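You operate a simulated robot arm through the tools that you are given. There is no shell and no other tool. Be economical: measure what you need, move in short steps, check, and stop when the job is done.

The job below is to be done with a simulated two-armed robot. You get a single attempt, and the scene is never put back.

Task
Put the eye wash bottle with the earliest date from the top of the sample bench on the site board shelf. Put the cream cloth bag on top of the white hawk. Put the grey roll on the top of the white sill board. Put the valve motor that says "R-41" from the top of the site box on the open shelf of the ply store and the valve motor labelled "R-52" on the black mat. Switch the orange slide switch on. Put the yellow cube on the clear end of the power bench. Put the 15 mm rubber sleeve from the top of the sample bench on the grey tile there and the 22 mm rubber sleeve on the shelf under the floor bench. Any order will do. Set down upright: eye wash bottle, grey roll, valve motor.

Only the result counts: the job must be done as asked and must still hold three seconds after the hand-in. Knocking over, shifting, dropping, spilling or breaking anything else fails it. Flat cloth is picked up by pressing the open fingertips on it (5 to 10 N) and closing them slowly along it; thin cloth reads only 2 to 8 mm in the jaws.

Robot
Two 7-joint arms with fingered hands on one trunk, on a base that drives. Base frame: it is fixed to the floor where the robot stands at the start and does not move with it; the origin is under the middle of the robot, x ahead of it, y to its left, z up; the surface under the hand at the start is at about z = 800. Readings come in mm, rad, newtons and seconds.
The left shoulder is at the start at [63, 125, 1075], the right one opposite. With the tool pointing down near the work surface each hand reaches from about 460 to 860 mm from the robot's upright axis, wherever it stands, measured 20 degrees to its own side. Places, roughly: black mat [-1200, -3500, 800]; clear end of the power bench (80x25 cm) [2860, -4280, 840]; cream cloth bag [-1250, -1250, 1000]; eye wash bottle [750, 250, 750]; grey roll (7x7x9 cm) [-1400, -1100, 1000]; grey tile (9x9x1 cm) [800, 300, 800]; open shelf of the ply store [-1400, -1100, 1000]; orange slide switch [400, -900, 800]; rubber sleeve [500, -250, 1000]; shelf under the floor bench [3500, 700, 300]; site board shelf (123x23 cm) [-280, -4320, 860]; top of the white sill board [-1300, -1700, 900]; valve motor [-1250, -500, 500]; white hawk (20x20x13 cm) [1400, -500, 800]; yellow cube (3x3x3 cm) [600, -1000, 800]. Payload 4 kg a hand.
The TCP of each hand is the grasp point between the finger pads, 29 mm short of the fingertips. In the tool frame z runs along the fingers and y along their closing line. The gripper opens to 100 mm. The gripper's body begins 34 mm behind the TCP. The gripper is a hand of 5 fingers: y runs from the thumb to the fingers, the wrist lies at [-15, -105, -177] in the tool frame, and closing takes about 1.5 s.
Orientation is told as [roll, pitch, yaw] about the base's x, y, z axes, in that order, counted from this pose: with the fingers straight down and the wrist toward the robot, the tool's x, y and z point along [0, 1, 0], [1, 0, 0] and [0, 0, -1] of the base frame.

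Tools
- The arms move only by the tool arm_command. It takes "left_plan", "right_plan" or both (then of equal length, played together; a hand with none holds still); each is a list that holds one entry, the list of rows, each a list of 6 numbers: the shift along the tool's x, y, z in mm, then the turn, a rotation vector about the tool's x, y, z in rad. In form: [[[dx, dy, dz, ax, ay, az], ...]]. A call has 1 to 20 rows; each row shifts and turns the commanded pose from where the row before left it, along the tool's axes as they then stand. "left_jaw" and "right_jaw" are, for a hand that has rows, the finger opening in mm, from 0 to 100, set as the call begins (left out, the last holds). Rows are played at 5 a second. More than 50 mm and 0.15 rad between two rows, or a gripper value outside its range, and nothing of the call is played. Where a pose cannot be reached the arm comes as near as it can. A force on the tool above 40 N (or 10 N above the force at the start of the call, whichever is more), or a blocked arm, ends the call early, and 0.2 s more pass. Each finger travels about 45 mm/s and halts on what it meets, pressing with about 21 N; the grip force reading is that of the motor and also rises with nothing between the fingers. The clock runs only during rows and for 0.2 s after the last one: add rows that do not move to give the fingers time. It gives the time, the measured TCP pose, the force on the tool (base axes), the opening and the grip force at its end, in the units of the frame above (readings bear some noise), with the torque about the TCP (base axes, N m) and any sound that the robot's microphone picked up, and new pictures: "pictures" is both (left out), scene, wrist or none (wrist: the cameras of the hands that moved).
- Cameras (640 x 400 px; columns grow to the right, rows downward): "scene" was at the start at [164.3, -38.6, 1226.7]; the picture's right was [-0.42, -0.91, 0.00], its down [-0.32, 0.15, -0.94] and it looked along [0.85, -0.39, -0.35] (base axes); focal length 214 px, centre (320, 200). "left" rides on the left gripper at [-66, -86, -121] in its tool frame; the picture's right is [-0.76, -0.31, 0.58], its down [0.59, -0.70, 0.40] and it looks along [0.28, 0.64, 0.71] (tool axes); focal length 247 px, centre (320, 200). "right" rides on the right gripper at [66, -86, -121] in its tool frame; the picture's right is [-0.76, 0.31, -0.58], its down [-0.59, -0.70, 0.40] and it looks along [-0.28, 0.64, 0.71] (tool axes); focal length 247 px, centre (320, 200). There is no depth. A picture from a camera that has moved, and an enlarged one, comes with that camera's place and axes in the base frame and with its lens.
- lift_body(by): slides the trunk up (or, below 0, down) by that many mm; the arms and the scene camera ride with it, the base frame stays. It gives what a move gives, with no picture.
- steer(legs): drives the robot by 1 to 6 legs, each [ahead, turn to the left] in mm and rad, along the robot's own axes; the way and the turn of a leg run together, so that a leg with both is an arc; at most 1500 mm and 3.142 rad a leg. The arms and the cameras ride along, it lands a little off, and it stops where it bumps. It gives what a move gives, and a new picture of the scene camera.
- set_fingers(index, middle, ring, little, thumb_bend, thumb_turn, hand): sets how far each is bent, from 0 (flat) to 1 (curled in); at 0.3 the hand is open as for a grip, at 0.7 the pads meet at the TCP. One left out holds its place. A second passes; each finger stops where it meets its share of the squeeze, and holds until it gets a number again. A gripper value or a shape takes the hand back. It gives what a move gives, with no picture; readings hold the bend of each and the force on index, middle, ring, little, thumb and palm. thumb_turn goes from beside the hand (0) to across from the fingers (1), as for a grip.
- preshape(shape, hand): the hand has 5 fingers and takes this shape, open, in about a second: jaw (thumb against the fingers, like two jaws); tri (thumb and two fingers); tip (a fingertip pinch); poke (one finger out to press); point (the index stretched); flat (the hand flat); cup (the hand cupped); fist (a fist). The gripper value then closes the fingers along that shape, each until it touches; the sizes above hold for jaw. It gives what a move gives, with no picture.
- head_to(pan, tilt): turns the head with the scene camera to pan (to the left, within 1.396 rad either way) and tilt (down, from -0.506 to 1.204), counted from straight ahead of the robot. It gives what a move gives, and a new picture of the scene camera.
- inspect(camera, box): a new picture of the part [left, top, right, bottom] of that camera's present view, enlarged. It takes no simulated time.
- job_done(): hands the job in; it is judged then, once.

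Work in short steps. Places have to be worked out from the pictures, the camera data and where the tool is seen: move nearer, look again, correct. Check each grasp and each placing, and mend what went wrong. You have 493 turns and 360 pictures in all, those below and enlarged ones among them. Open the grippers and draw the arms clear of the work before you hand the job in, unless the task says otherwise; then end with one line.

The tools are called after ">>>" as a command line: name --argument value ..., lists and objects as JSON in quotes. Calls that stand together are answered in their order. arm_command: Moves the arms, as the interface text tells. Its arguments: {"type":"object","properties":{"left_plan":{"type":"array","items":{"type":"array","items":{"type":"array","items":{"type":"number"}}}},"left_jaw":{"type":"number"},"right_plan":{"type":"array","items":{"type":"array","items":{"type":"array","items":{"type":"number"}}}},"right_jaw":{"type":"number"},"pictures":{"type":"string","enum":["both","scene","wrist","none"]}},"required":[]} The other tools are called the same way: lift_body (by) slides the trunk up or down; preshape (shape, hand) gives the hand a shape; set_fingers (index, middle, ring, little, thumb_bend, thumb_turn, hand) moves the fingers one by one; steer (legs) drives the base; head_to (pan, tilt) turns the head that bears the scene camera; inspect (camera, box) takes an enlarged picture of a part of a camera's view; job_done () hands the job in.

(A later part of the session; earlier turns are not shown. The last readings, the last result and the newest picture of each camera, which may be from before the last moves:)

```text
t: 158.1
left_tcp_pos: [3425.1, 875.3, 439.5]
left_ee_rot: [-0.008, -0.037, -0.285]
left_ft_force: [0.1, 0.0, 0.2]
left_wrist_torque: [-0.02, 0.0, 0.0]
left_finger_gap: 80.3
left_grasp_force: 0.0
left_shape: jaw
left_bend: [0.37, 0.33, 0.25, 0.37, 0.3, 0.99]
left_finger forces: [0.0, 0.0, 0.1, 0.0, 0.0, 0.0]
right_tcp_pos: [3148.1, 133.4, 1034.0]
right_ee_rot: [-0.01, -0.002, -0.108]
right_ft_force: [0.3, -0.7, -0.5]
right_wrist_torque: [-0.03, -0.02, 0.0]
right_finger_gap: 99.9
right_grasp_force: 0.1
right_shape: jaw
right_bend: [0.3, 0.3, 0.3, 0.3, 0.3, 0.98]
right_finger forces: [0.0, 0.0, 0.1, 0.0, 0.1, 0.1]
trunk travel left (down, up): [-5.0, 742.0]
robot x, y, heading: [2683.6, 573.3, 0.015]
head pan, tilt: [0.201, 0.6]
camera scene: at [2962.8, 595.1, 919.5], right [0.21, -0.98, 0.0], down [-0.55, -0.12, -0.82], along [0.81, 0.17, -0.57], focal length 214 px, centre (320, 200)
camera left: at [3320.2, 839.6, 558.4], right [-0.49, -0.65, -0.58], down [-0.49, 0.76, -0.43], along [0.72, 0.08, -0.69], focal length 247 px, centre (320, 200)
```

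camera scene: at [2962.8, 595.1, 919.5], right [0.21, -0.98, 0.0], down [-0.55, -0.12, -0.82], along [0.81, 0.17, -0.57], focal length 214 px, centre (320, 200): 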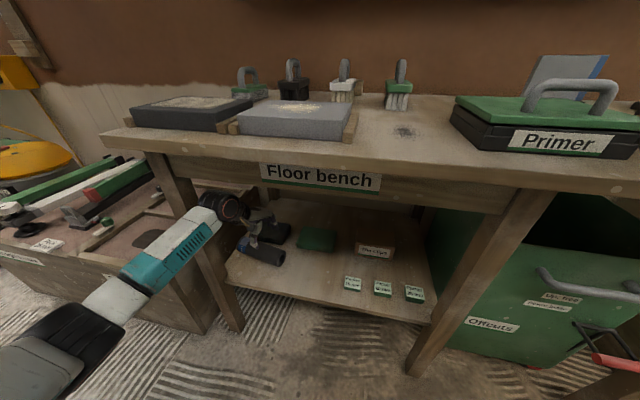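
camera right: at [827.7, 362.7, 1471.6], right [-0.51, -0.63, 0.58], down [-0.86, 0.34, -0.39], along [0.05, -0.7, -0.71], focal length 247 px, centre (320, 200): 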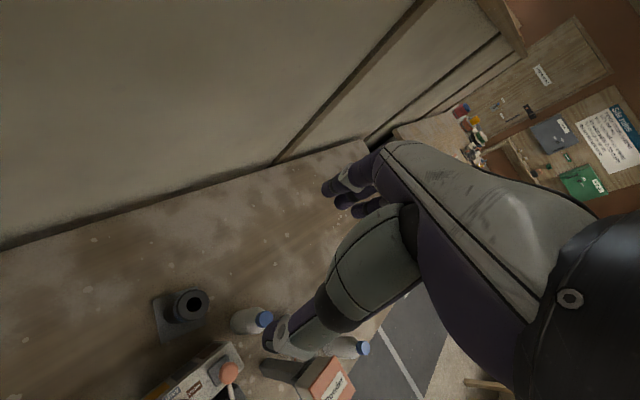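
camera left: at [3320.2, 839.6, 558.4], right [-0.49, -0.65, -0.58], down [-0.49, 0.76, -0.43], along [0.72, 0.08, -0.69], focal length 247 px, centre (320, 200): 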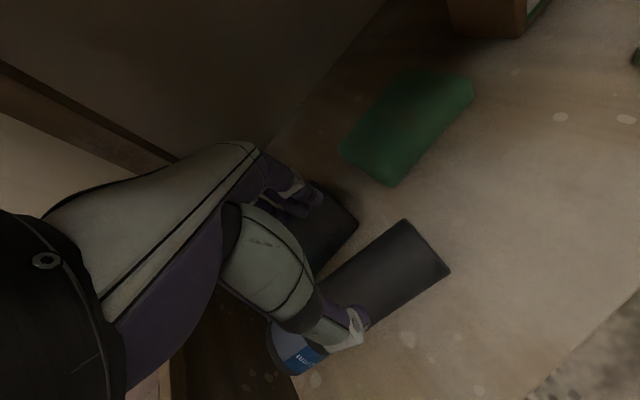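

Estimated sleeve axis passes (3418, 875). Descend to z≈350 in steps.

>>> arm_command --left_plan '[[[0, -6, 25, 0, 0, 0], [0, 0, 25, 0, 0, 0], [0, 0, 20, 0, 0, 0], [0, 0, 10, 0, 0, 0], [0, 0, 7, 0, 0, 0], [0, 0, 0, 0, 0, 0]]]' --pictures "wrist"

```text
t: 159.5
left_tcp_pos: [3421.3, 875.6, 352.8]
left_ee_rot: [-0.006, -0.038, -0.286]
left_ft_force: [0.2, 0.9, -0.7]
left_wrist_torque: [0.03, 0.0, 0.01]
left_finger_gap: 80.4
left_grasp_force: 0.2
left_shape: jaw
left_bend: [0.37, 0.33, 0.25, 0.37, 0.3, 0.99]
left_finger forces: [0.0, 0.0, 0.0, 0.0, 0.1, 0.0]
right_tcp_pos: [3147.1, 133.0, 1033.8]
right_ee_rot: [-0.012, -0.003, -0.105]
right_ft_force: [-0.3, 0.1, 0.2]
right_wrist_torque: [0.02, 0.0, -0.01]
right_finger_gap: 100.1
right_grasp_force: 0.1
right_shape: jaw
right_bend: [0.3, 0.3, 0.3, 0.3, 0.3, 0.98]
right_finger forces: [0.0, 0.0, 0.0, 0.0, 0.1, 0.1]
trunk travel left (down, up): [-5.0, 742.0]
robot x, y, heading: [2682.7, 574.7, 0.016]
head pan, tilt: [0.201, 0.6]
camera left: at [3317.1, 840.1, 471.1], right [-0.49, -0.65, -0.58], down [-0.49, 0.76, -0.43], along [0.72, 0.08, -0.69], focal length 247 px, centre (320, 200)
```

left: 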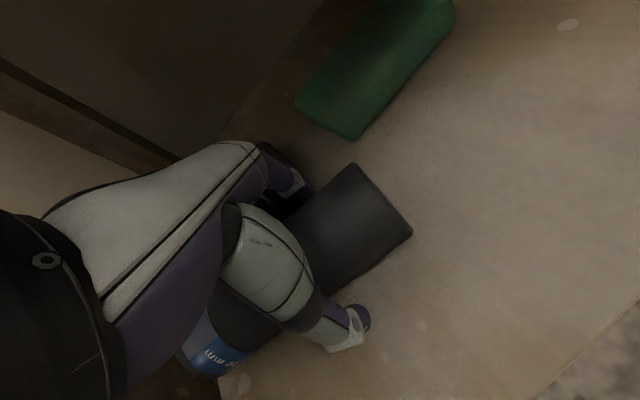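

No contact, sleeve is between fingers and thumb. Close and lift 15 mm.

>>> arm_command --left_plan '[[[0, 0, 0, 0, 0, 0], [0, 0, 0, 0, 0, 0], [0, 0, 0, 0, 0, 0], [0, 0, 0, 0, 0, 0], [0, 0, 0, 0, 0, 0], [0, 0, 0, 0, 0, 0], [0, 0, 0, 0, 0, 0]]]' --left_jaw 20 --pictures "none"

>>> arm_command --left_plan '[[[0, 0, -10, 0, 0, 0], [0, 0, -10, 0, 0, 0], [0, 0, -5, 0, 0, 0], [0, 0, 0, 0, 0, 0]]]' --pictures "both"

```text
t: 161.1
left_tcp_pos: [3421.4, 876.8, 352.5]
left_ee_rot: [-0.006, -0.037, -0.287]
left_ft_force: [0.1, -0.9, 0.2]
left_wrist_torque: [0.0, -0.01, 0.01]
left_finger_gap: 44.3
left_grasp_force: 20.9
left_shape: jaw
left_bend: [0.42, 0.5, 0.75, 0.54, 0.37, 0.99]
left_finger forces: [11.6, 5.1, 2.2, 1.2, 20.4, 0.1]
right_tcp_pos: [3148.1, 133.0, 1034.7]
right_ee_rot: [-0.01, -0.003, -0.106]
right_ft_force: [0.1, 0.2, 0.0]
right_wrist_torque: [0.0, 0.02, -0.01]
right_finger_gap: 100.0
right_grasp_force: 0.1
right_shape: jaw
right_bend: [0.3, 0.3, 0.3, 0.3, 0.3, 0.98]
right_finger forces: [0.0, 0.0, 0.0, 0.0, 0.0, 0.0]
trunk travel left (down, up): [-5.0, 742.0]
robot x, y, heading: [2685.1, 574.5, 0.008]
head pan, tilt: [0.201, 0.6]
```

```text
t: 162.1
left_tcp_pos: [3420.8, 876.4, 377.6]
left_ee_rot: [-0.006, -0.038, -0.286]
left_ft_force: [0.8, -0.2, -0.1]
left_wrist_torque: [-0.05, 0.01, 0.01]
left_finger_gap: 44.4
left_grasp_force: 20.8
left_shape: jaw
left_bend: [0.42, 0.5, 0.75, 0.54, 0.37, 0.99]
left_finger forces: [11.6, 5.0, 2.4, 1.2, 20.5, 0.0]
right_tcp_pos: [3147.4, 132.6, 1034.5]
right_ee_rot: [-0.011, -0.001, -0.107]
right_ft_force: [0.4, 0.4, 0.2]
right_wrist_torque: [0.01, -0.02, 0.01]
right_finger_gap: 99.8
right_grasp_force: 0.2
right_shape: jaw
right_bend: [0.3, 0.3, 0.3, 0.3, 0.3, 0.98]
right_finger forces: [0.0, 0.0, 0.0, 0.0, 0.1, 0.0]
trunk travel left (down, up): [-5.0, 742.0]
robot x, y, heading: [2684.9, 572.9, 0.007]
head pan, tilt: [0.201, 0.6]
camera scene: at [2962.7, 595.2, 919.5], right [0.21, -0.98, 0.0], down [-0.55, -0.12, -0.82], along [0.81, 0.17, -0.57], focal length 214 px, centre (320, 200)
camera left: at [3316.3, 840.4, 496.3], right [-0.49, -0.65, -0.58], down [-0.49, 0.76, -0.43], along [0.72, 0.08, -0.69], focal length 247 px, centre (320, 200)
```

scene: 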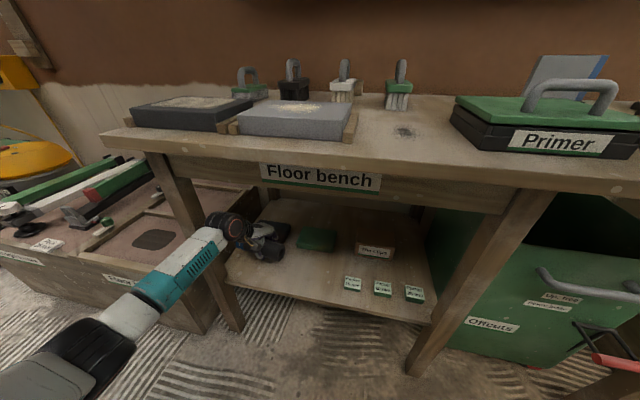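
left: 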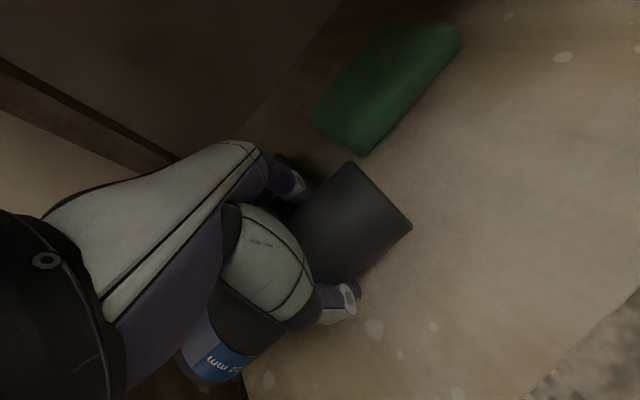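

Held. Shift it 90 mm toward the middle and lower it back.

>>> arm_command --left_plan '[[[-30, 4, 0, 0, 0, 0], [-30, 4, 0, 0, 0, 0], [-30, 3, 0, 0, 0, 0], [0, 0, 10, 0, 0, 0], [0, 0, 8, 0, 0, 0], [0, 0, 6, 0, 0, 0], [0, 0, 2, 0, 0, 0], [0, 0, 0, 0, 0, 0]]]' --pictures "none"

>>> arm_command --left_plan '[[[0, 0, 0, 0, 0, 0], [0, 0, 0, 0, 0, 0], [0, 0, 0, 0, 0, 0], [0, 0, 0, 0, 0, 0], [0, 0, 0, 0, 0, 0]]]' --left_jaw 78 --pictures "wrist"

```text
t: 163.9
left_tcp_pos: [3406.5, 786.9, 353.2]
left_ee_rot: [-0.008, -0.035, -0.287]
left_ft_force: [-0.1, -0.4, -0.1]
left_wrist_torque: [-0.01, -0.07, -0.04]
left_finger_gap: 44.1
left_grasp_force: 20.9
left_shape: jaw
left_bend: [0.42, 0.5, 0.75, 0.54, 0.37, 0.99]
left_finger forces: [11.5, 5.0, 2.3, 1.1, 20.3, 0.0]
right_tcp_pos: [3147.5, 132.3, 1033.9]
right_ee_rot: [-0.01, -0.002, -0.106]
right_ft_force: [0.2, 0.8, 0.3]
right_wrist_torque: [0.01, 0.01, -0.03]
right_finger_gap: 99.9
right_grasp_force: 0.0
right_shape: jaw
right_bend: [0.3, 0.3, 0.3, 0.3, 0.3, 0.98]
right_finger forces: [0.1, 0.0, 0.0, 0.0, 0.0, 0.0]
trunk travel left (down, up): [-5.0, 742.0]
robot x, y, heading: [2684.6, 574.8, 0.014]
head pan, tilt: [0.201, 0.6]
```

```text
t: 165.1
left_tcp_pos: [3408.0, 785.3, 353.3]
left_ee_rot: [-0.007, -0.037, -0.286]
left_ft_force: [0.2, 0.4, 0.5]
left_wrist_torque: [0.0, 0.03, -0.01]
left_finger_gap: 77.7
left_grasp_force: 0.0
left_shape: jaw
left_bend: [0.38, 0.33, 0.25, 0.38, 0.31, 0.99]
left_finger forces: [0.0, 0.0, 0.0, 0.0, 0.0, 0.0]
right_tcp_pos: [3147.1, 133.1, 1034.5]
right_ee_rot: [-0.011, -0.001, -0.107]
right_ft_force: [1.2, -0.1, 0.4]
right_wrist_torque: [0.0, 0.02, -0.02]
right_finger_gap: 100.0
right_grasp_force: 0.0
right_shape: jaw
right_bend: [0.3, 0.3, 0.3, 0.3, 0.3, 0.98]
right_finger forces: [0.0, 0.2, 0.0, 0.0, 0.1, 0.1]
trunk travel left (down, up): [-5.0, 742.0]
robot x, y, heading: [2683.1, 574.7, 0.008]
head pan, tilt: [0.201, 0.6]
camera left: at [3302.1, 750.6, 471.0], right [-0.49, -0.65, -0.58], down [-0.49, 0.76, -0.43], along [0.72, 0.08, -0.69], focal length 247 px, centre (320, 200)
```

left: 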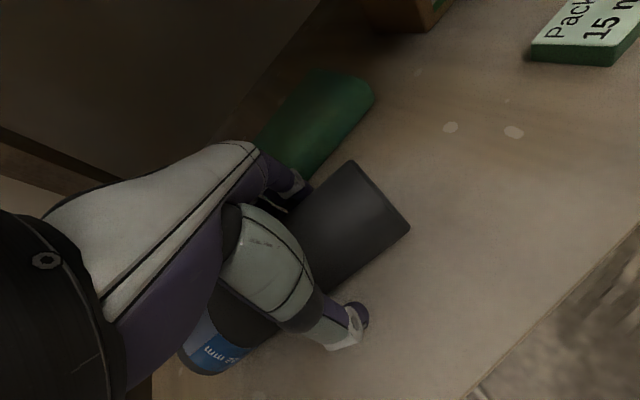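

Released mid-shelf. Raise 75 mm and back out, then verify.

>>> arm_command --left_plan '[[[0, 0, -20, 0, 0, 0], [0, 0, -30, 0, 0, 0], [0, 0, -30, 0, 0, 0], [0, -40, 0, 0, 0, 0], [0, -45, 0, 0, 0, 0], [0, -45, 0, 0, 0, 0], [0, -45, 0, 0, 0, 0], [0, -45, 0, 0, 0, 0], [0, 0, 0, 0, 0, 0]]]' --pictures "scene"

>>> inspect --camera "scene" --box '[220, 190, 440, 330]'

```text
t: 167.1
left_tcp_pos: [3191.6, 850.7, 424.9]
left_ee_rot: [-0.008, -0.038, -0.287]
left_ft_force: [0.6, 0.5, 0.2]
left_wrist_torque: [-0.02, 0.03, 0.01]
left_finger_gap: 77.7
left_grasp_force: 0.0
left_shape: jaw
left_bend: [0.38, 0.33, 0.25, 0.38, 0.3, 0.99]
left_finger forces: [0.0, 0.0, 0.0, 0.0, 0.1, 0.0]
right_tcp_pos: [3147.8, 132.6, 1032.9]
right_ee_rot: [-0.011, -0.003, -0.107]
right_ft_force: [-0.5, 0.4, -0.4]
right_wrist_torque: [0.06, 0.0, -0.02]
right_finger_gap: 99.9
right_grasp_force: 0.1
right_shape: jaw
right_bend: [0.3, 0.3, 0.3, 0.3, 0.3, 0.98]
right_finger forces: [0.0, 0.0, 0.0, 0.0, 0.0, 0.0]
trunk travel left (down, up): [-5.0, 742.0]
robot x, y, heading: [2683.0, 570.6, 0.013]
head pan, tilt: [0.201, 0.6]
camera scene: at [2962.6, 595.3, 919.6], right [0.21, -0.98, 0.0], down [-0.55, -0.12, -0.82], along [0.81, 0.17, -0.57], focal length 214 px, centre (320, 200)
```

scene: 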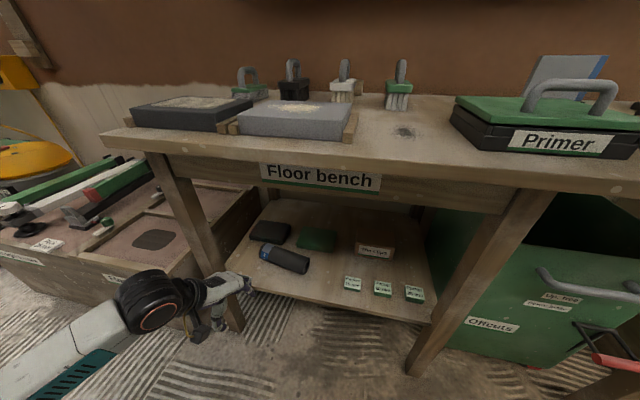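

```text
2.86 times, centred on (330, 260) of scene
camera zoom: at [2962.6, 595.3, 919.6], right [0.21, -0.98, 0.0], down [-0.55, -0.12, -0.82], along [0.81, 0.17, -0.57], focal length 613 px, centre (291, 29)
```

zoom: 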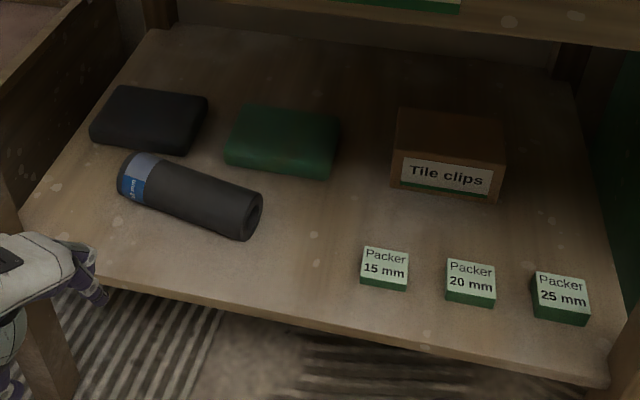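

22 mm sleeve lies safely on the shelf. Back away, raise the trunk, and turn to look for the white hawk near (1400, -500).

>>> steer --legs '[[-350, 0]]'

>>> lift_body --by 400

>>> lift_body --by 310

>>> arm_command --left_plan '[[[0, -10, -45, 0, 0, -0.12], [0, -10, -45, 0, 0, -0.115], [-40, 0, -45, 0, 0, 0], [0, 0, -45, 0, 0, 0], [0, 0, -30, 0, 0, 0], [0, 0, 0, 0, 0, 0]]]' --right_plan '[[[40, 0, 0, 0, 0, 0], [40, 0, 0, 0, 0, 0], [40, 10, 0, 0, 0, 0], [40, 10, 0, 0, 0, 0], [40, 10, 0, 0, 0, 0], [0, 0, 0, 0, 0, 0]]]' --left_jaw 100 --pictures "none"

>>> head_to --pan 0 --tilt 0.35

>>> steer --legs '[[0, -2.2]]'

```text
t: 169.4
left_tcp_pos: [2842.7, 845.1, 422.8]
left_ee_rot: [-0.007, -0.037, -0.288]
left_ft_force: [0.6, -0.6, 0.8]
left_wrist_torque: [-0.04, 0.01, 0.0]
left_finger_gap: 77.7
left_grasp_force: 0.0
left_shape: jaw
left_bend: [0.38, 0.33, 0.25, 0.38, 0.3, 0.99]
left_finger forces: [0.0, 0.0, 0.1, 0.1, 0.0, 0.0]
right_tcp_pos: [2797.6, 127.7, 1033.6]
right_ee_rot: [-0.01, -0.001, -0.107]
right_ft_force: [-0.3, 0.4, -0.4]
right_wrist_torque: [0.0, -0.01, -0.02]
right_finger_gap: 100.1
right_grasp_force: 0.1
right_shape: jaw
right_bend: [0.3, 0.3, 0.3, 0.3, 0.3, 0.98]
right_finger forces: [0.0, 0.1, 0.0, 0.1, 0.0, 0.0]
trunk travel left (down, up): [-5.0, 742.0]
robot x, y, heading: [2331.0, 568.0, 0.015]
head pan, tilt: [0.201, 0.6]
camera scene: at [2612.3, 590.8, 919.5], right [0.21, -0.98, 0.0], down [-0.55, -0.12, -0.82], along [0.81, 0.17, -0.57], focal length 214 px, centre (320, 200)
```

scene: 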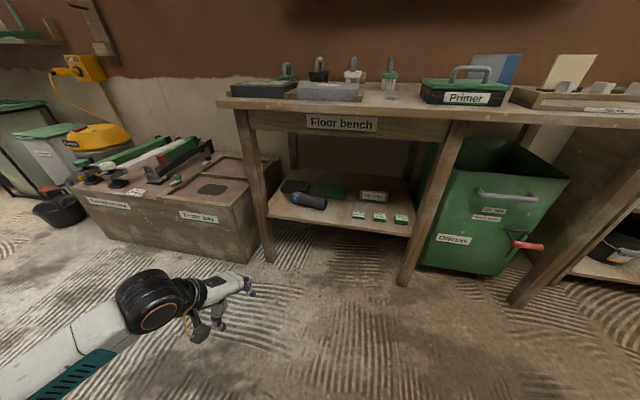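

```text
t: 173.2
left_tcp_pos: [2842.9, 844.0, 824.2]
left_ee_rot: [-0.007, -0.036, -0.286]
left_ft_force: [0.2, 0.2, -0.1]
left_wrist_torque: [-0.01, -0.01, 0.0]
left_finger_gap: 77.8
left_grasp_force: 0.0
left_shape: jaw
left_bend: [0.38, 0.33, 0.25, 0.38, 0.3, 0.99]
left_finger forces: [0.0, 0.0, 0.0, 0.0, 0.0, 0.0]
right_tcp_pos: [2798.1, 128.0, 1433.9]
right_ee_rot: [-0.011, -0.002, -0.11]
right_ft_force: [0.7, 0.4, -0.8]
right_wrist_torque: [0.03, 0.0, 0.01]
right_finger_gap: 99.7
right_grasp_force: 0.1
right_shape: jaw
right_bend: [0.3, 0.3, 0.3, 0.3, 0.3, 0.98]
right_finger forces: [0.0, 0.0, 0.0, 0.1, 0.0, 0.0]
trunk travel left (down, up): [-405.0, 342.0]
robot x, y, heading: [2333.6, 567.1, 0.012]
head pan, tilt: [0.201, 0.6]
```

```text
t: 176.3
left_tcp_pos: [2842.5, 845.7, 1134.3]
left_ee_rot: [-0.007, -0.036, -0.288]
left_ft_force: [-0.2, -0.7, 0.2]
left_wrist_torque: [-0.02, 0.03, 0.0]
left_finger_gap: 77.8
left_grasp_force: 0.0
left_shape: jaw
left_bend: [0.38, 0.33, 0.25, 0.38, 0.3, 0.99]
left_finger forces: [0.0, 0.0, 0.0, 0.0, 0.0, 0.0]
right_tcp_pos: [2796.6, 128.0, 1743.5]
right_ee_rot: [-0.01, -0.001, -0.107]
right_ft_force: [-0.6, -0.2, 0.2]
right_wrist_torque: [0.02, -0.04, -0.04]
right_finger_gap: 99.8
right_grasp_force: 0.1
right_shape: jaw
right_bend: [0.3, 0.3, 0.3, 0.3, 0.3, 0.98]
right_finger forces: [0.0, 0.1, 0.1, 0.0, 0.0, 0.0]
trunk travel left (down, up): [-715.0, 32.0]
robot x, y, heading: [2334.0, 572.2, 0.011]
head pan, tilt: [0.201, 0.6]
```

```text
refused: row 3 steps farther than a row can; nothing moved
```

```text
t: 177.1
left_tcp_pos: [2844.0, 846.0, 1135.0]
left_ee_rot: [-0.007, -0.037, -0.286]
left_ft_force: [0.6, -0.2, -0.4]
left_wrist_torque: [0.01, 0.0, -0.02]
left_finger_gap: 77.8
left_grasp_force: 0.0
left_shape: jaw
left_bend: [0.38, 0.33, 0.25, 0.38, 0.3, 0.99]
left_finger forces: [0.1, 0.0, 0.1, 0.0, 0.0, 0.1]
right_tcp_pos: [2796.9, 128.4, 1743.1]
right_ee_rot: [-0.008, -0.002, -0.105]
right_ft_force: [0.5, 0.4, 0.1]
right_wrist_torque: [0.02, 0.01, -0.02]
right_finger_gap: 99.9
right_grasp_force: 0.1
right_shape: jaw
right_bend: [0.3, 0.3, 0.3, 0.3, 0.3, 0.98]
right_finger forces: [0.1, 0.1, 0.1, 0.1, 0.1, 0.1]
trunk travel left (down, up): [-715.0, 32.0]
robot x, y, heading: [2331.4, 569.8, 0.01]
head pan, tilt: [0.0, 0.351]
camera scene: at [2454.4, 571.4, 1671.3], right [0.01, -1.0, 0.0], down [-0.34, 0.0, -0.94], along [0.94, 0.01, -0.34], focal length 214 px, centre (320, 200)
```

scene: 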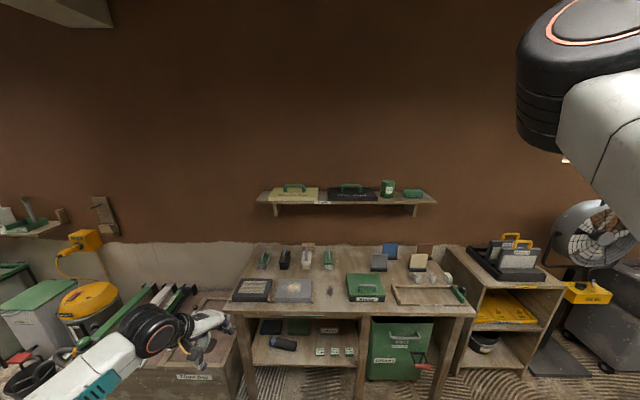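

```text
t: 182.8
left_tcp_pos: [2259.2, -6.1, 1134.9]
left_ee_rot: [-0.006, -0.036, -2.481]
left_ft_force: [0.1, 0.4, 0.6]
left_wrist_torque: [-0.02, 0.0, 0.0]
left_finger_gap: 77.8
left_grasp_force: 0.0
left_shape: jaw
left_bend: [0.38, 0.33, 0.25, 0.38, 0.3, 0.99]
left_finger forces: [0.0, 0.0, 0.0, 0.0, 0.0, 0.0]
right_tcp_pos: [1703.0, 451.4, 1744.0]
right_ee_rot: [-0.01, -0.003, -2.302]
right_ft_force: [0.5, 0.4, 0.0]
right_wrist_torque: [-0.02, 0.01, -0.02]
right_finger_gap: 99.6
right_grasp_force: 0.0
right_shape: jaw
right_bend: [0.3, 0.3, 0.3, 0.3, 0.3, 0.98]
right_finger forces: [0.1, 0.0, 0.0, 0.1, 0.1, 0.1]
trunk travel left (down, up): [-715.0, 32.0]
robot x, y, heading: [2330.6, 568.6, -2.182]
head pan, tilt: [0.0, 0.351]
camera scene: at [2266.2, 471.5, 1671.4], right [-0.82, 0.58, 0.0], down [0.2, 0.28, -0.94], along [-0.54, -0.77, -0.34], focal length 214 px, centre (320, 200)
```

scene: 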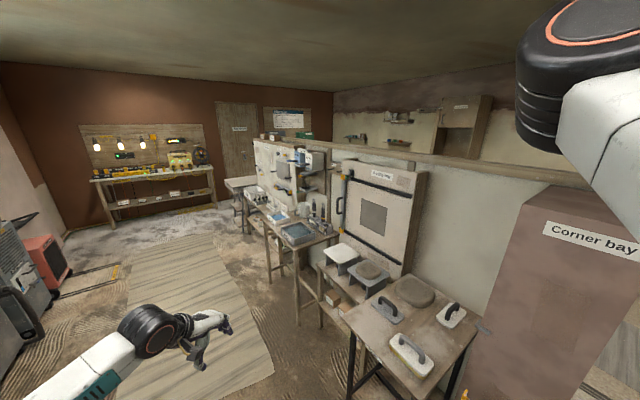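

The hall shows the power bench far ahead and the hawks on the benches at the partition. Zoom in on them.

>>> inspect --camera "scene" --box '[230, 150, 490, 400]'

>>> inspect --camera "scene" --box '[60, 110, 300, 230]'

```text
1.60 times, centred on (360, 275) of scene
camera zoom: at [2266.2, 471.5, 1671.4], right [-0.82, 0.58, 0.0], down [0.2, 0.28, -0.94], along [-0.54, -0.77, -0.34], focal length 343 px, centre (256, 80)
```

zoom: 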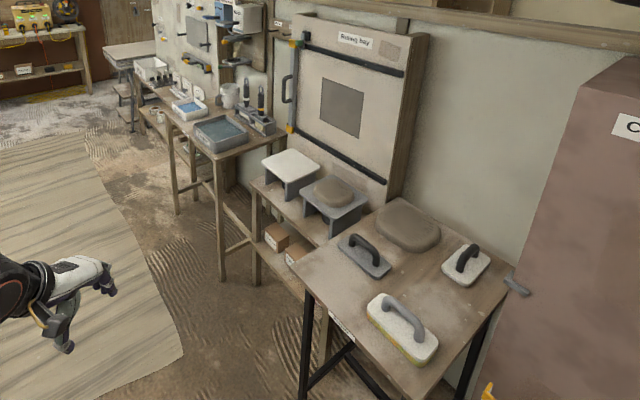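

```text
2.67 times, centred on (180, 170) of scene
camera zoom: at [2266.2, 471.5, 1671.4], right [-0.82, 0.58, 0.0], down [0.2, 0.28, -0.94], along [-0.54, -0.77, -0.34], focal length 572 px, centre (693, 280)
```

zoom: 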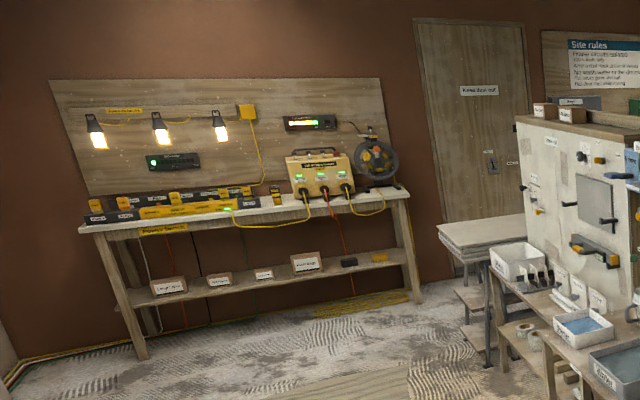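

White hawk ≈ (1530, -360). First I go back for the rest. Restore arm poses, set the trunk to about +220, and drive back to the north end of the sample bench.

>>> lift_body --by -220

>>> arm_command --left_plan '[[[0, 0, -45, 0, 0, -0.12], [0, 0, -45, 0, 0, -0.115], [-20, 0, -45, 0, 0, 0], [-20, 0, -45, 0, 0, 0], [0, 0, -45, 0, 0, 0], [0, 0, -45, 0, 0, 0], [0, 0, -45, 0, 0, 0], [0, 0, -45, 0, 0, 0], [0, 0, 0, 0, 0, 0]]]' --right_plan '[[[40, 0, 25, 0, 0, 0], [40, 0, 25, 0, 0, 0], [40, 0, 25, 0, 0, 0], [40, 0, 25, 0, 0, 0], [0, 10, 25, 0, 0, 0], [0, 10, 25, 0, 0, 0], [0, 0, 0, 0, 0, 0], [0, 0, 0, 0, 0, 0], [0, 0, 0, 0, 0, 0]]]' --left_jaw 100 --pictures "none"

>>> steer --legs '[[0, -1.22], [1450, 0], [420, 0.47], [0, 1.97]]'

```text
t: 185.2
left_tcp_pos: [2259.1, -6.7, 915.1]
left_ee_rot: [-0.008, -0.039, -2.484]
left_ft_force: [-0.2, -1.0, 0.2]
left_wrist_torque: [0.01, 0.01, 0.01]
left_finger_gap: 77.8
left_grasp_force: 0.1
left_shape: jaw
left_bend: [0.38, 0.33, 0.25, 0.38, 0.3, 0.99]
left_finger forces: [0.1, 0.1, 0.0, 0.0, 0.0, 0.0]
right_tcp_pos: [1704.9, 450.2, 1524.7]
right_ee_rot: [-0.01, -0.006, -2.301]
right_ft_force: [-0.5, 0.3, 0.5]
right_wrist_torque: [-0.02, -0.02, 0.0]
right_finger_gap: 100.0
right_grasp_force: 0.1
right_shape: jaw
right_bend: [0.3, 0.3, 0.3, 0.3, 0.3, 0.98]
right_finger forces: [0.1, 0.1, 0.0, 0.0, 0.0, 0.0]
trunk travel left (down, up): [-495.0, 252.0]
robot x, y, heading: [2332.8, 567.9, -2.183]
head pan, tilt: [0.0, 0.351]
```

```text
t: 187.2
left_tcp_pos: [2241.0, 23.9, 1274.9]
left_ee_rot: [-0.014, -0.033, -2.246]
left_ft_force: [0.4, -1.0, 0.8]
left_wrist_torque: [0.02, -0.02, 0.02]
left_finger_gap: 99.7
left_grasp_force: 0.1
left_shape: jaw
left_bend: [0.3, 0.3, 0.3, 0.3, 0.3, 0.98]
left_finger forces: [0.0, 0.0, 0.1, 0.0, 0.0, 0.1]
right_tcp_pos: [1782.4, 331.0, 1377.2]
right_ee_rot: [-0.01, -0.001, -2.303]
right_ft_force: [0.4, 0.1, 0.0]
right_wrist_torque: [-0.02, 0.01, -0.01]
right_finger_gap: 99.7
right_grasp_force: 0.0
right_shape: jaw
right_bend: [0.3, 0.3, 0.3, 0.3, 0.3, 0.98]
right_finger forces: [0.2, 0.0, 0.0, 0.1, 0.1, 0.0]
right hand out of reach, approached as far as the arm can: row 4
trunk travel left (down, up): [-495.0, 252.0]
robot x, y, heading: [2333.7, 568.0, -2.184]
head pan, tilt: [0.0, 0.351]
```

```text
t: 192.9
left_tcp_pos: [1526.4, 548.7, 1275.4]
left_ee_rot: [-0.012, -0.029, 2.796]
left_ft_force: [16.5, -1.6, 1.4]
left_wrist_torque: [-0.03, 0.14, 0.26]
left_finger_gap: 99.5
left_grasp_force: 0.2
left_shape: jaw
left_bend: [0.3, 0.34, 0.35, 0.35, 0.3, 0.98]
left_finger forces: [0.0, 7.1, 4.1, 6.0, 0.0, 0.1]
right_tcp_pos: [1656.8, 1082.7, 1378.0]
right_ee_rot: [-0.01, -0.006, 2.752]
right_ft_force: [-0.3, 0.4, -0.7]
right_wrist_torque: [0.02, 0.02, -0.02]
right_finger_gap: 100.1
right_grasp_force: 0.1
right_shape: jaw
right_bend: [0.3, 0.3, 0.3, 0.3, 0.3, 0.98]
right_finger forces: [0.0, 0.1, 0.0, 0.0, 0.1, 0.0]
trunk travel left (down, up): [-495.0, 252.0]
robot x, y, heading: [2062.4, 645.9, 2.867]
head pan, tilt: [0.0, 0.351]
stopped in leg 2: the force on the tool passed its limit at 63 N (the readings are from after the stop); the commanded pose is now the measured one
camera scene: at [1944.9, 678.2, 1451.2], right [0.27, 0.96, 0.0], down [0.33, -0.09, -0.94], along [-0.91, 0.25, -0.34], focal length 214 px, centre (320, 200)
```

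scene: 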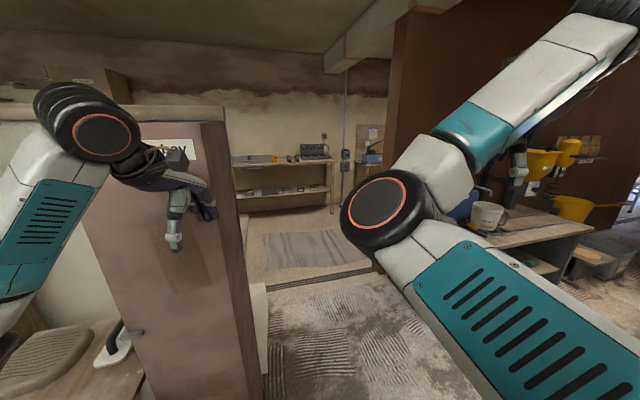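

The left fingers touched the fixed corner column; it stopped. Back off and take a wider path along y≈1080.

>>> steer --legs '[[-150, 0], [0, -0.387], [790, 0], [0, 0.66], [1080, 0], [0, 2.18]]'

```text
t: 211.7
left_tcp_pos: [970.9, 811.0, 1274.9]
left_ee_rot: [-0.014, -0.028, -1.024]
left_ft_force: [-0.4, -0.3, 0.1]
left_wrist_torque: [0.02, 0.02, -0.01]
left_finger_gap: 99.7
left_grasp_force: 0.0
left_shape: jaw
left_bend: [0.3, 0.3, 0.3, 0.3, 0.3, 0.98]
left_finger forces: [0.0, 0.0, 0.0, 0.0, 0.1, 0.0]
right_tcp_pos: [533.1, 482.1, 1377.3]
right_ee_rot: [-0.01, -0.002, -1.071]
right_ft_force: [-0.4, 0.3, 0.0]
right_wrist_torque: [-0.01, -0.02, -0.02]
right_finger_gap: 100.2
right_grasp_force: 0.0
right_shape: jaw
right_bend: [0.3, 0.3, 0.3, 0.3, 0.3, 0.98]
right_finger forces: [0.0, 0.1, 0.1, 0.1, 0.0, 0.0]
trunk travel left (down, up): [-495.0, 252.0]
robot x, y, heading: [491.9, 1076.3, -0.949]
head pan, tilt: [0.0, 0.351]
camera scene: at [567.9, 975.5, 1450.8], right [-0.81, -0.58, 0.0], down [-0.2, 0.28, -0.94], along [0.55, -0.76, -0.34], focal length 214 px, centre (320, 200)
```

scene: 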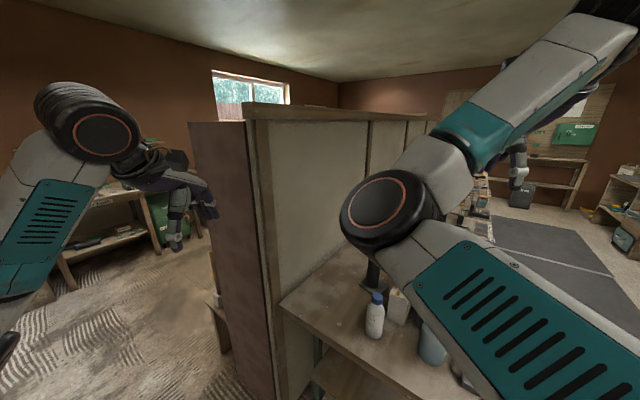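

Go 170 mm nearer, then turn the right hand to yaw ≈ -1.45 and bring it above the MAY bottle.

>>> steer --legs '[[170, 0]]'

```text
t: 213.1
left_tcp_pos: [1071.1, 674.7, 1273.9]
left_ee_rot: [-0.014, -0.026, -1.022]
left_ft_force: [-0.2, -0.4, -0.7]
left_wrist_torque: [0.05, 0.0, -0.02]
left_finger_gap: 100.1
left_grasp_force: 0.0
left_shape: jaw
left_bend: [0.3, 0.3, 0.3, 0.3, 0.3, 0.98]
left_finger forces: [0.0, 0.1, 0.0, 0.0, 0.1, 0.0]
right_tcp_pos: [633.8, 342.7, 1376.6]
right_ee_rot: [-0.009, 0.001, -1.072]
right_ft_force: [-0.2, 0.2, -0.5]
right_wrist_torque: [0.01, 0.0, 0.0]
right_finger_gap: 99.6
right_grasp_force: 0.0
right_shape: jaw
right_bend: [0.3, 0.3, 0.3, 0.3, 0.3, 0.98]
right_finger forces: [0.1, 0.0, 0.0, 0.0, 0.0, 0.1]
trunk travel left (down, up): [-495.0, 252.0]
robot x, y, heading: [591.4, 942.5, -0.95]
head pan, tilt: [0.0, 0.351]
camera scene: at [667.5, 836.6, 1450.6], right [-0.81, -0.58, 0.0], down [-0.2, 0.28, -0.94], along [0.55, -0.76, -0.35], focal length 214 px, centre (320, 200)
```

scene: 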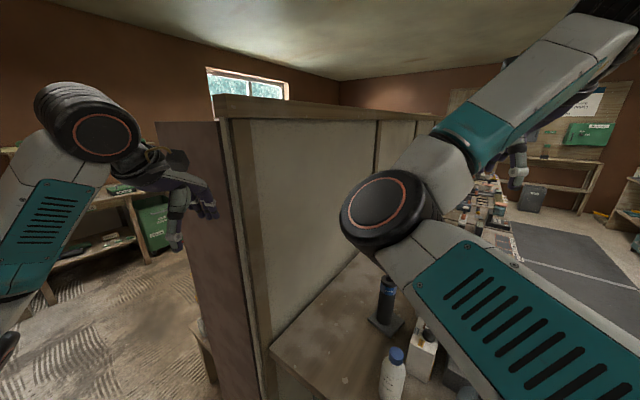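

>>> arm_command --right_plan '[[[0, 0, 0, 0, 0, 0.13], [0, 0, 0, 0, 0, 0.13], [0, 0, 0, 0, 0, 0.12], [12, 48, 0, 0, 0, 0], [12, 48, 0, 0, 0, 0], [12, 48, 0, 0, 0, 0], [11, 48, 0, 0, 0, 0], [0, 0, 45, 0, 0, 0], [0, 0, 45, 0, 0, 0], [0, 0, 45, 0, 0, 0], [0, 0, 45, 0, 0, 0], [0, 0, 45, 0, 0, 0], [0, 0, 45, 0, 0, 0], [0, 0, 0, 0, 0, 0]]]' --pictures "both"

```text
t: 216.1
left_tcp_pos: [1069.6, 675.4, 1275.7]
left_ee_rot: [-0.015, -0.028, -1.022]
left_ft_force: [-0.9, -0.3, 0.0]
left_wrist_torque: [0.0, -0.01, -0.01]
left_finger_gap: 99.7
left_grasp_force: 0.0
left_shape: jaw
left_bend: [0.3, 0.3, 0.3, 0.3, 0.3, 0.98]
left_finger forces: [0.1, 0.0, 0.0, 0.1, 0.0, 0.1]
right_tcp_pos: [701.8, 157.5, 1106.7]
right_ee_rot: [-0.008, -0.008, -1.448]
right_ft_force: [0.1, -0.3, -0.1]
right_wrist_torque: [0.01, -0.01, -0.03]
right_finger_gap: 100.1
right_grasp_force: 0.0
right_shape: jaw
right_bend: [0.3, 0.3, 0.3, 0.3, 0.3, 0.98]
right_finger forces: [0.0, 0.0, 0.1, 0.1, 0.0, 0.0]
trunk travel left (down, up): [-495.0, 252.0]
robot x, y, heading: [591.4, 942.2, -0.943]
head pan, tilt: [0.0, 0.351]
camera scene: at [666.6, 838.1, 1450.9], right [-0.81, -0.58, 0.0], down [-0.2, 0.28, -0.94], along [0.55, -0.76, -0.34], focal length 214 px, centre (320, 200)
camera right: at [756.2, 251.9, 1226.4], right [-0.71, -0.39, 0.59], down [-0.67, 0.62, -0.4], along [-0.21, -0.68, -0.71], focal length 247 px, centre (320, 200)
```

scene: 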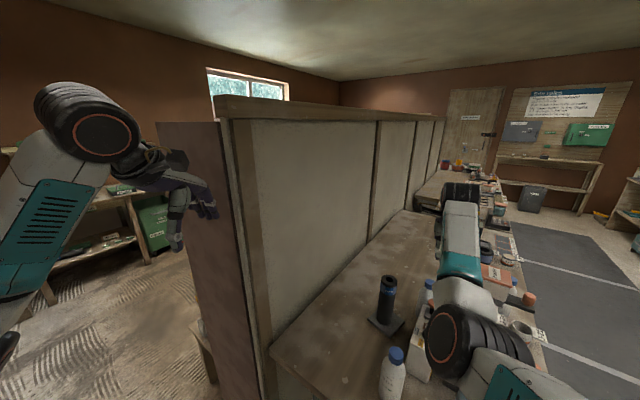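
right: 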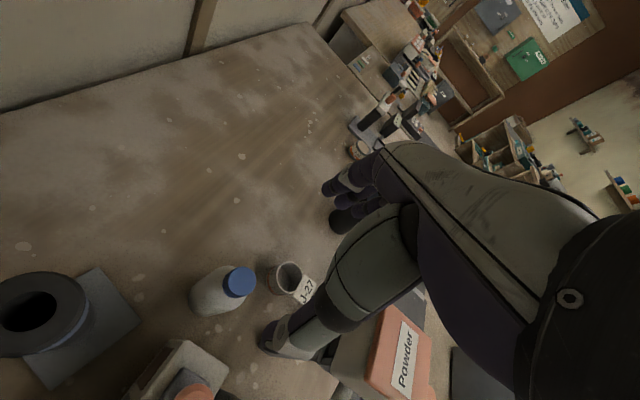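

Cap measured at (701, 157), directly under the hand. Descend to z≈908.

>>> arm_command --right_plan '[[[0, 0, 40, 0, 0, 0], [0, 0, 40, 0, 0, 0], [0, 0, 40, 0, 0, 0], [0, 0, 40, 0, 0, 0], [0, 0, 25, 0, 0, 0], [0, 0, 13, 0, 0, 0], [0, 0, 0, 0, 0, 0]]]' --pictures "both"

```text
t: 217.7
left_tcp_pos: [1069.9, 673.8, 1274.3]
left_ee_rot: [-0.013, -0.027, -1.023]
left_ft_force: [0.4, -0.4, 0.9]
left_wrist_torque: [0.01, -0.03, 0.0]
left_finger_gap: 99.8
left_grasp_force: 0.1
left_shape: jaw
left_bend: [0.3, 0.3, 0.3, 0.3, 0.3, 0.98]
left_finger forces: [0.1, 0.0, 0.0, 0.1, 0.0, 0.1]
right_tcp_pos: [699.1, 155.1, 907.9]
right_ee_rot: [-0.01, -0.007, -1.452]
right_ft_force: [0.5, -1.8, 1.1]
right_wrist_torque: [0.01, 0.02, 0.0]
right_finger_gap: 99.9
right_grasp_force: 0.1
right_shape: jaw
right_bend: [0.3, 0.3, 0.3, 0.3, 0.31, 0.98]
right_finger forces: [0.1, 0.0, 0.0, 0.0, 1.9, 0.0]
trunk travel left (down, up): [-495.0, 252.0]
robot x, y, heading: [588.0, 937.8, -0.954]
head pan, tilt: [0.0, 0.351]
camera scene: at [666.4, 837.6, 1450.8], right [-0.81, -0.58, 0.0], down [-0.2, 0.28, -0.94], along [0.55, -0.76, -0.34], focal length 214 px, centre (320, 200)
camera right: at [754.0, 249.9, 1028.9], right [-0.71, -0.39, 0.59], down [-0.67, 0.62, -0.4], along [-0.21, -0.68, -0.71], focal length 247 px, centre (320, 200)
```

scene: 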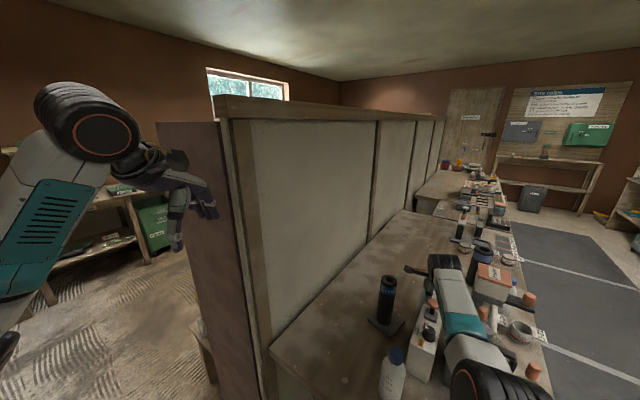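
right: 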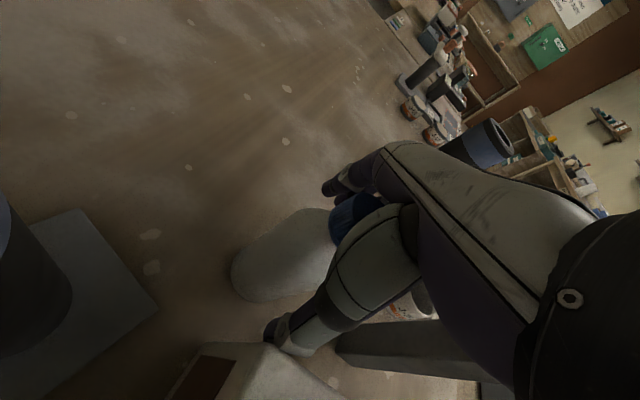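

The thumb feels 1.9 N, perhaps grazing the pigment box; closing moves it inward. Close on the bottle.

>>> arm_command --right_plan '[[[0, 0, 0, 0, 0, 0], [0, 0, 0, 0, 0, 0], [0, 0, 0, 0, 0, 0], [0, 0, 0, 0, 0, 0], [0, 0, 0, 0, 0, 0], [0, 0, 0, 0, 0, 0], [0, 0, 0, 0, 0, 0], [0, 0, 0, 0, 0, 0]]]' --right_jaw 15 --pictures "wrist"

```text
t: 219.5
left_tcp_pos: [1070.4, 675.2, 1273.8]
left_ee_rot: [-0.014, -0.028, -1.022]
left_ft_force: [0.4, 0.2, 0.8]
left_wrist_torque: [0.0, 0.01, -0.02]
left_finger_gap: 99.7
left_grasp_force: 0.1
left_shape: jaw
left_bend: [0.3, 0.3, 0.3, 0.3, 0.3, 0.98]
left_finger forces: [0.0, 0.0, 0.0, 0.1, 0.0, 0.1]
right_tcp_pos: [698.8, 155.0, 909.2]
right_ee_rot: [-0.008, -0.006, -1.447]
right_ft_force: [0.4, -0.3, 0.1]
right_wrist_torque: [0.02, -0.02, 0.0]
right_finger_gap: 45.9
right_grasp_force: 21.4
right_shape: jaw
right_bend: [0.41, 0.45, 0.75, 0.54, 0.38, 1.0]
right_finger forces: [11.5, 5.7, 0.0, 0.0, 18.2, 0.0]
trunk travel left (down, up): [-495.0, 252.0]
robot x, y, heading: [591.0, 937.7, -0.948]
head pan, tilt: [0.0, 0.351]
camera right: at [754.1, 250.1, 1029.0], right [-0.71, -0.39, 0.59], down [-0.67, 0.62, -0.4], along [-0.21, -0.68, -0.71], focal length 247 px, centre (320, 200)
```

right: 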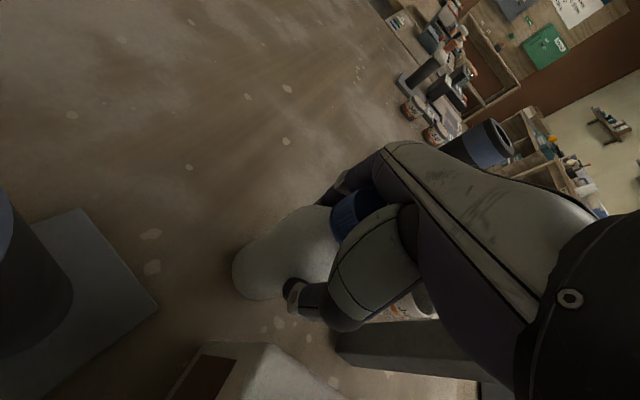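

Grip holds at 46 mm, 21 N. Lift slowly and check.

>>> arm_command --right_plan '[[[0, 0, -10, 0, 0, 0], [0, 0, -20, 0, 0, 0], [0, 0, -30, 0, 0, 0], [0, 0, -40, 0, 0, 0], [0, 0, -45, 0, 0, 0], [0, 0, -45, 0, 0, 0], [0, 0, -45, 0, 0, 0], [0, 0, -45, 0, 0, 0], [0, 0, 0, 0, 0, 0]]]' --pictures "both"

```text
t: 221.5
left_tcp_pos: [1070.5, 673.3, 1274.3]
left_ee_rot: [-0.013, -0.029, -1.023]
left_ft_force: [-0.3, -0.3, 0.1]
left_wrist_torque: [-0.01, -0.01, -0.01]
left_finger_gap: 99.8
left_grasp_force: 0.1
left_shape: jaw
left_bend: [0.3, 0.3, 0.3, 0.3, 0.3, 0.98]
left_finger forces: [0.0, 0.1, 0.1, 0.0, 0.1, 0.0]
right_tcp_pos: [701.0, 156.4, 1187.8]
right_ee_rot: [-0.01, -0.004, -1.449]
right_ft_force: [0.1, 0.5, -2.4]
right_wrist_torque: [0.0, 0.0, 0.0]
right_finger_gap: 45.9
right_grasp_force: 20.9
right_shape: jaw
right_bend: [0.41, 0.45, 0.75, 0.54, 0.38, 1.0]
right_finger forces: [12.0, 5.9, 0.1, 0.0, 18.0, 0.1]
trunk travel left (down, up): [-495.0, 252.0]
robot x, y, heading: [591.8, 941.6, -0.947]
head pan, tilt: [0.0, 0.351]
camera scene: at [666.5, 837.0, 1450.7], right [-0.81, -0.58, 0.0], down [-0.2, 0.28, -0.94], along [0.55, -0.76, -0.34], focal length 214 px, centre (320, 200)
camera right: at [756.3, 251.1, 1308.7], right [-0.71, -0.39, 0.59], down [-0.67, 0.62, -0.4], along [-0.21, -0.68, -0.71], focal length 247 px, centre (320, 200)
```

scene: 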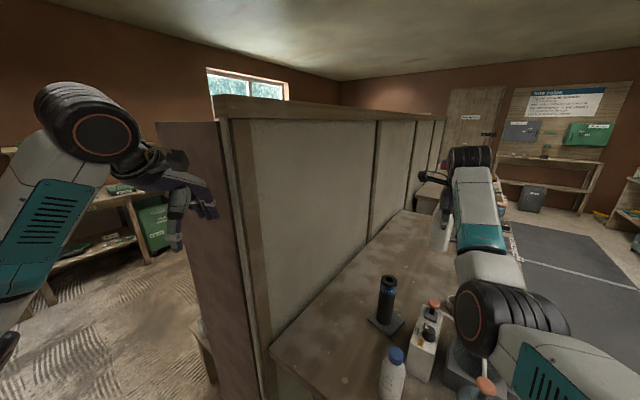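
right: 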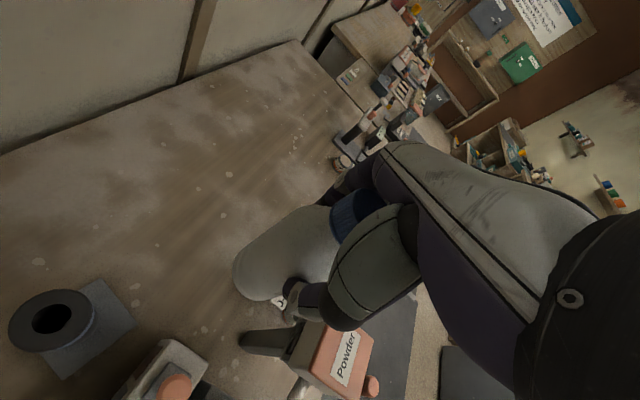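

Bottle is held. Raise further, turn hand back to straight and tuck it, then drive round to the west aisle.

>>> arm_command --right_plan '[[[0, 0, -45, 0, 0, 0], [0, 0, -45, 0, 0, 0], [0, 0, -45, 0, 0, 0], [0, 0, -45, 0, 0, 0], [0, -45, 0, 0, 0, -0.13], [0, -45, 0, 0, 0, -0.13], [0, -45, 0, 0, 0, -0.13], [0, -40, 0, 0, 0, 0], [0, 0, 0, 0, 0, 0]]]' --left_plan '[[[0, -5, 0, 0, 0, 0], [0, -10, -5, 0, 0, 0], [0, -10, -15, 0, 0, 0], [0, 0, -15, 0, 0, 0], [0, 0, -15, 0, 0, 0], [0, 0, -15, 0, 0, 0], [0, 0, -15, 0, 0, 0], [0, 0, 0, 0, 0, 0], [0, 0, 0, 0, 0, 0]]]' --pictures "none"

>>> steer --legs '[[-250, 0], [0, -2.4], [420, 0], [0, 1.15], [600, 0]]'

```text
t: 223.5
left_tcp_pos: [1056.0, 697.2, 1354.4]
left_ee_rot: [-0.012, -0.029, -1.024]
left_ft_force: [0.6, 0.7, 0.8]
left_wrist_torque: [0.01, -0.01, 0.0]
left_finger_gap: 99.9
left_grasp_force: 0.1
left_shape: jaw
left_bend: [0.3, 0.3, 0.3, 0.3, 0.3, 0.98]
left_finger forces: [0.0, 0.0, 0.0, 0.0, 0.1, 0.1]
right_tcp_pos: [650.2, 323.0, 1367.2]
right_ee_rot: [-0.011, -0.001, -1.059]
right_ft_force: [-0.1, 0.4, -3.3]
right_wrist_torque: [0.0, 0.0, 0.01]
right_finger_gap: 45.5
right_grasp_force: 20.8
right_shape: jaw
right_bend: [0.41, 0.45, 0.75, 0.54, 0.38, 1.0]
right_finger forces: [12.1, 6.0, 0.0, 0.0, 17.7, 0.1]
trunk travel left (down, up): [-495.0, 252.0]
robot x, y, heading: [591.2, 941.8, -0.95]
head pan, tilt: [0.0, 0.351]
```

```text
t: 239.3
left_tcp_pos: [-401.8, 214.5, 1353.5]
left_ee_rot: [-0.014, -0.027, -2.265]
left_ft_force: [1.3, -0.3, -1.3]
left_wrist_torque: [-0.03, -0.01, -0.01]
left_finger_gap: 99.6
left_grasp_force: 0.1
left_shape: jaw
left_bend: [0.3, 0.3, 0.3, 0.3, 0.3, 0.98]
left_finger forces: [0.0, 0.0, 0.0, 0.0, 0.0, 0.1]
right_tcp_pos: [-888.4, 479.2, 1367.4]
right_ee_rot: [-0.01, -0.002, -2.3]
right_ft_force: [0.3, -0.4, -2.6]
right_wrist_torque: [-0.02, -0.01, -0.01]
right_finger_gap: 45.0
right_grasp_force: 21.6
right_shape: jaw
right_bend: [0.41, 0.45, 0.75, 0.54, 0.38, 1.0]
right_finger forces: [11.8, 5.8, 0.0, 0.1, 17.2, 0.0]
trunk travel left (down, up): [-495.0, 252.0]
robot x, y, heading: [-324.9, 738.1, -2.187]
head pan, tilt: [0.0, 0.351]
camera scene: at [-394.5, 631.0, 1450.8], right [-0.82, 0.58, 0.0], down [0.2, 0.28, -0.94], along [-0.54, -0.77, -0.34], focal length 214 px, centre (320, 200)
```

scene: 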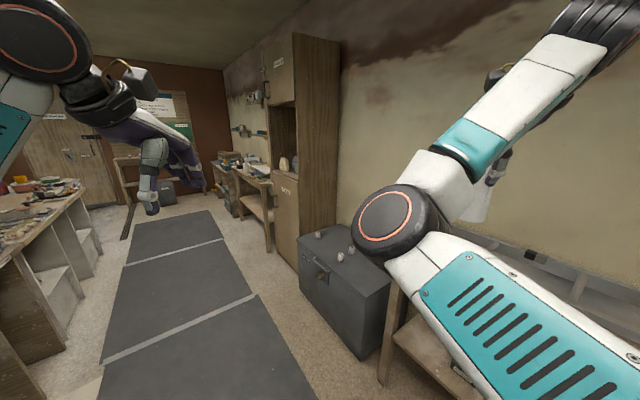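

Now I see the ply store cabinet, the site box chest with objects on top, and the benches beyond. Zoom in.

>>> inspect --camera "scene" --box '[210, 40, 410, 290]'

>>> inspect --camera "scene" --box '[290, 210, 400, 300]'

```text
1.60 times, centred on (310, 165) of scene
camera zoom: at [-394.5, 631.0, 1450.8], right [-0.82, 0.58, 0.0], down [0.2, 0.28, -0.94], along [-0.54, -0.77, -0.34], focal length 343 px, centre (336, 256)
```

zoom: 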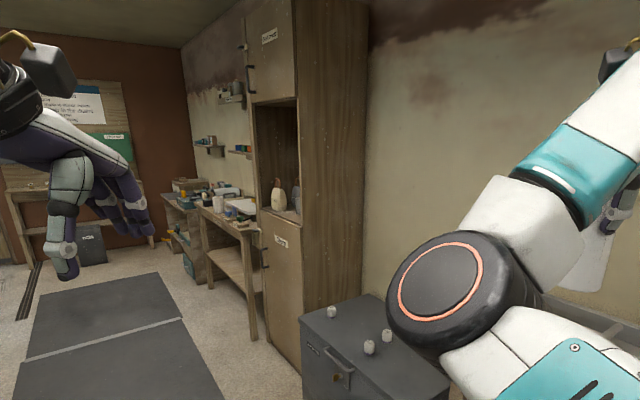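

```text
4.44 times, centred on (345, 255) of scene
camera zoom: at [-394.5, 631.0, 1450.8], right [-0.82, 0.58, 0.0], down [0.2, 0.28, -0.94], along [-0.54, -0.77, -0.34], focal length 953 px, centre (209, -44)
```

zoom: 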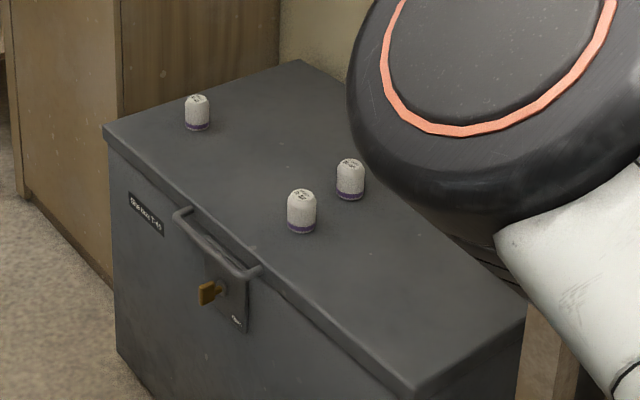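

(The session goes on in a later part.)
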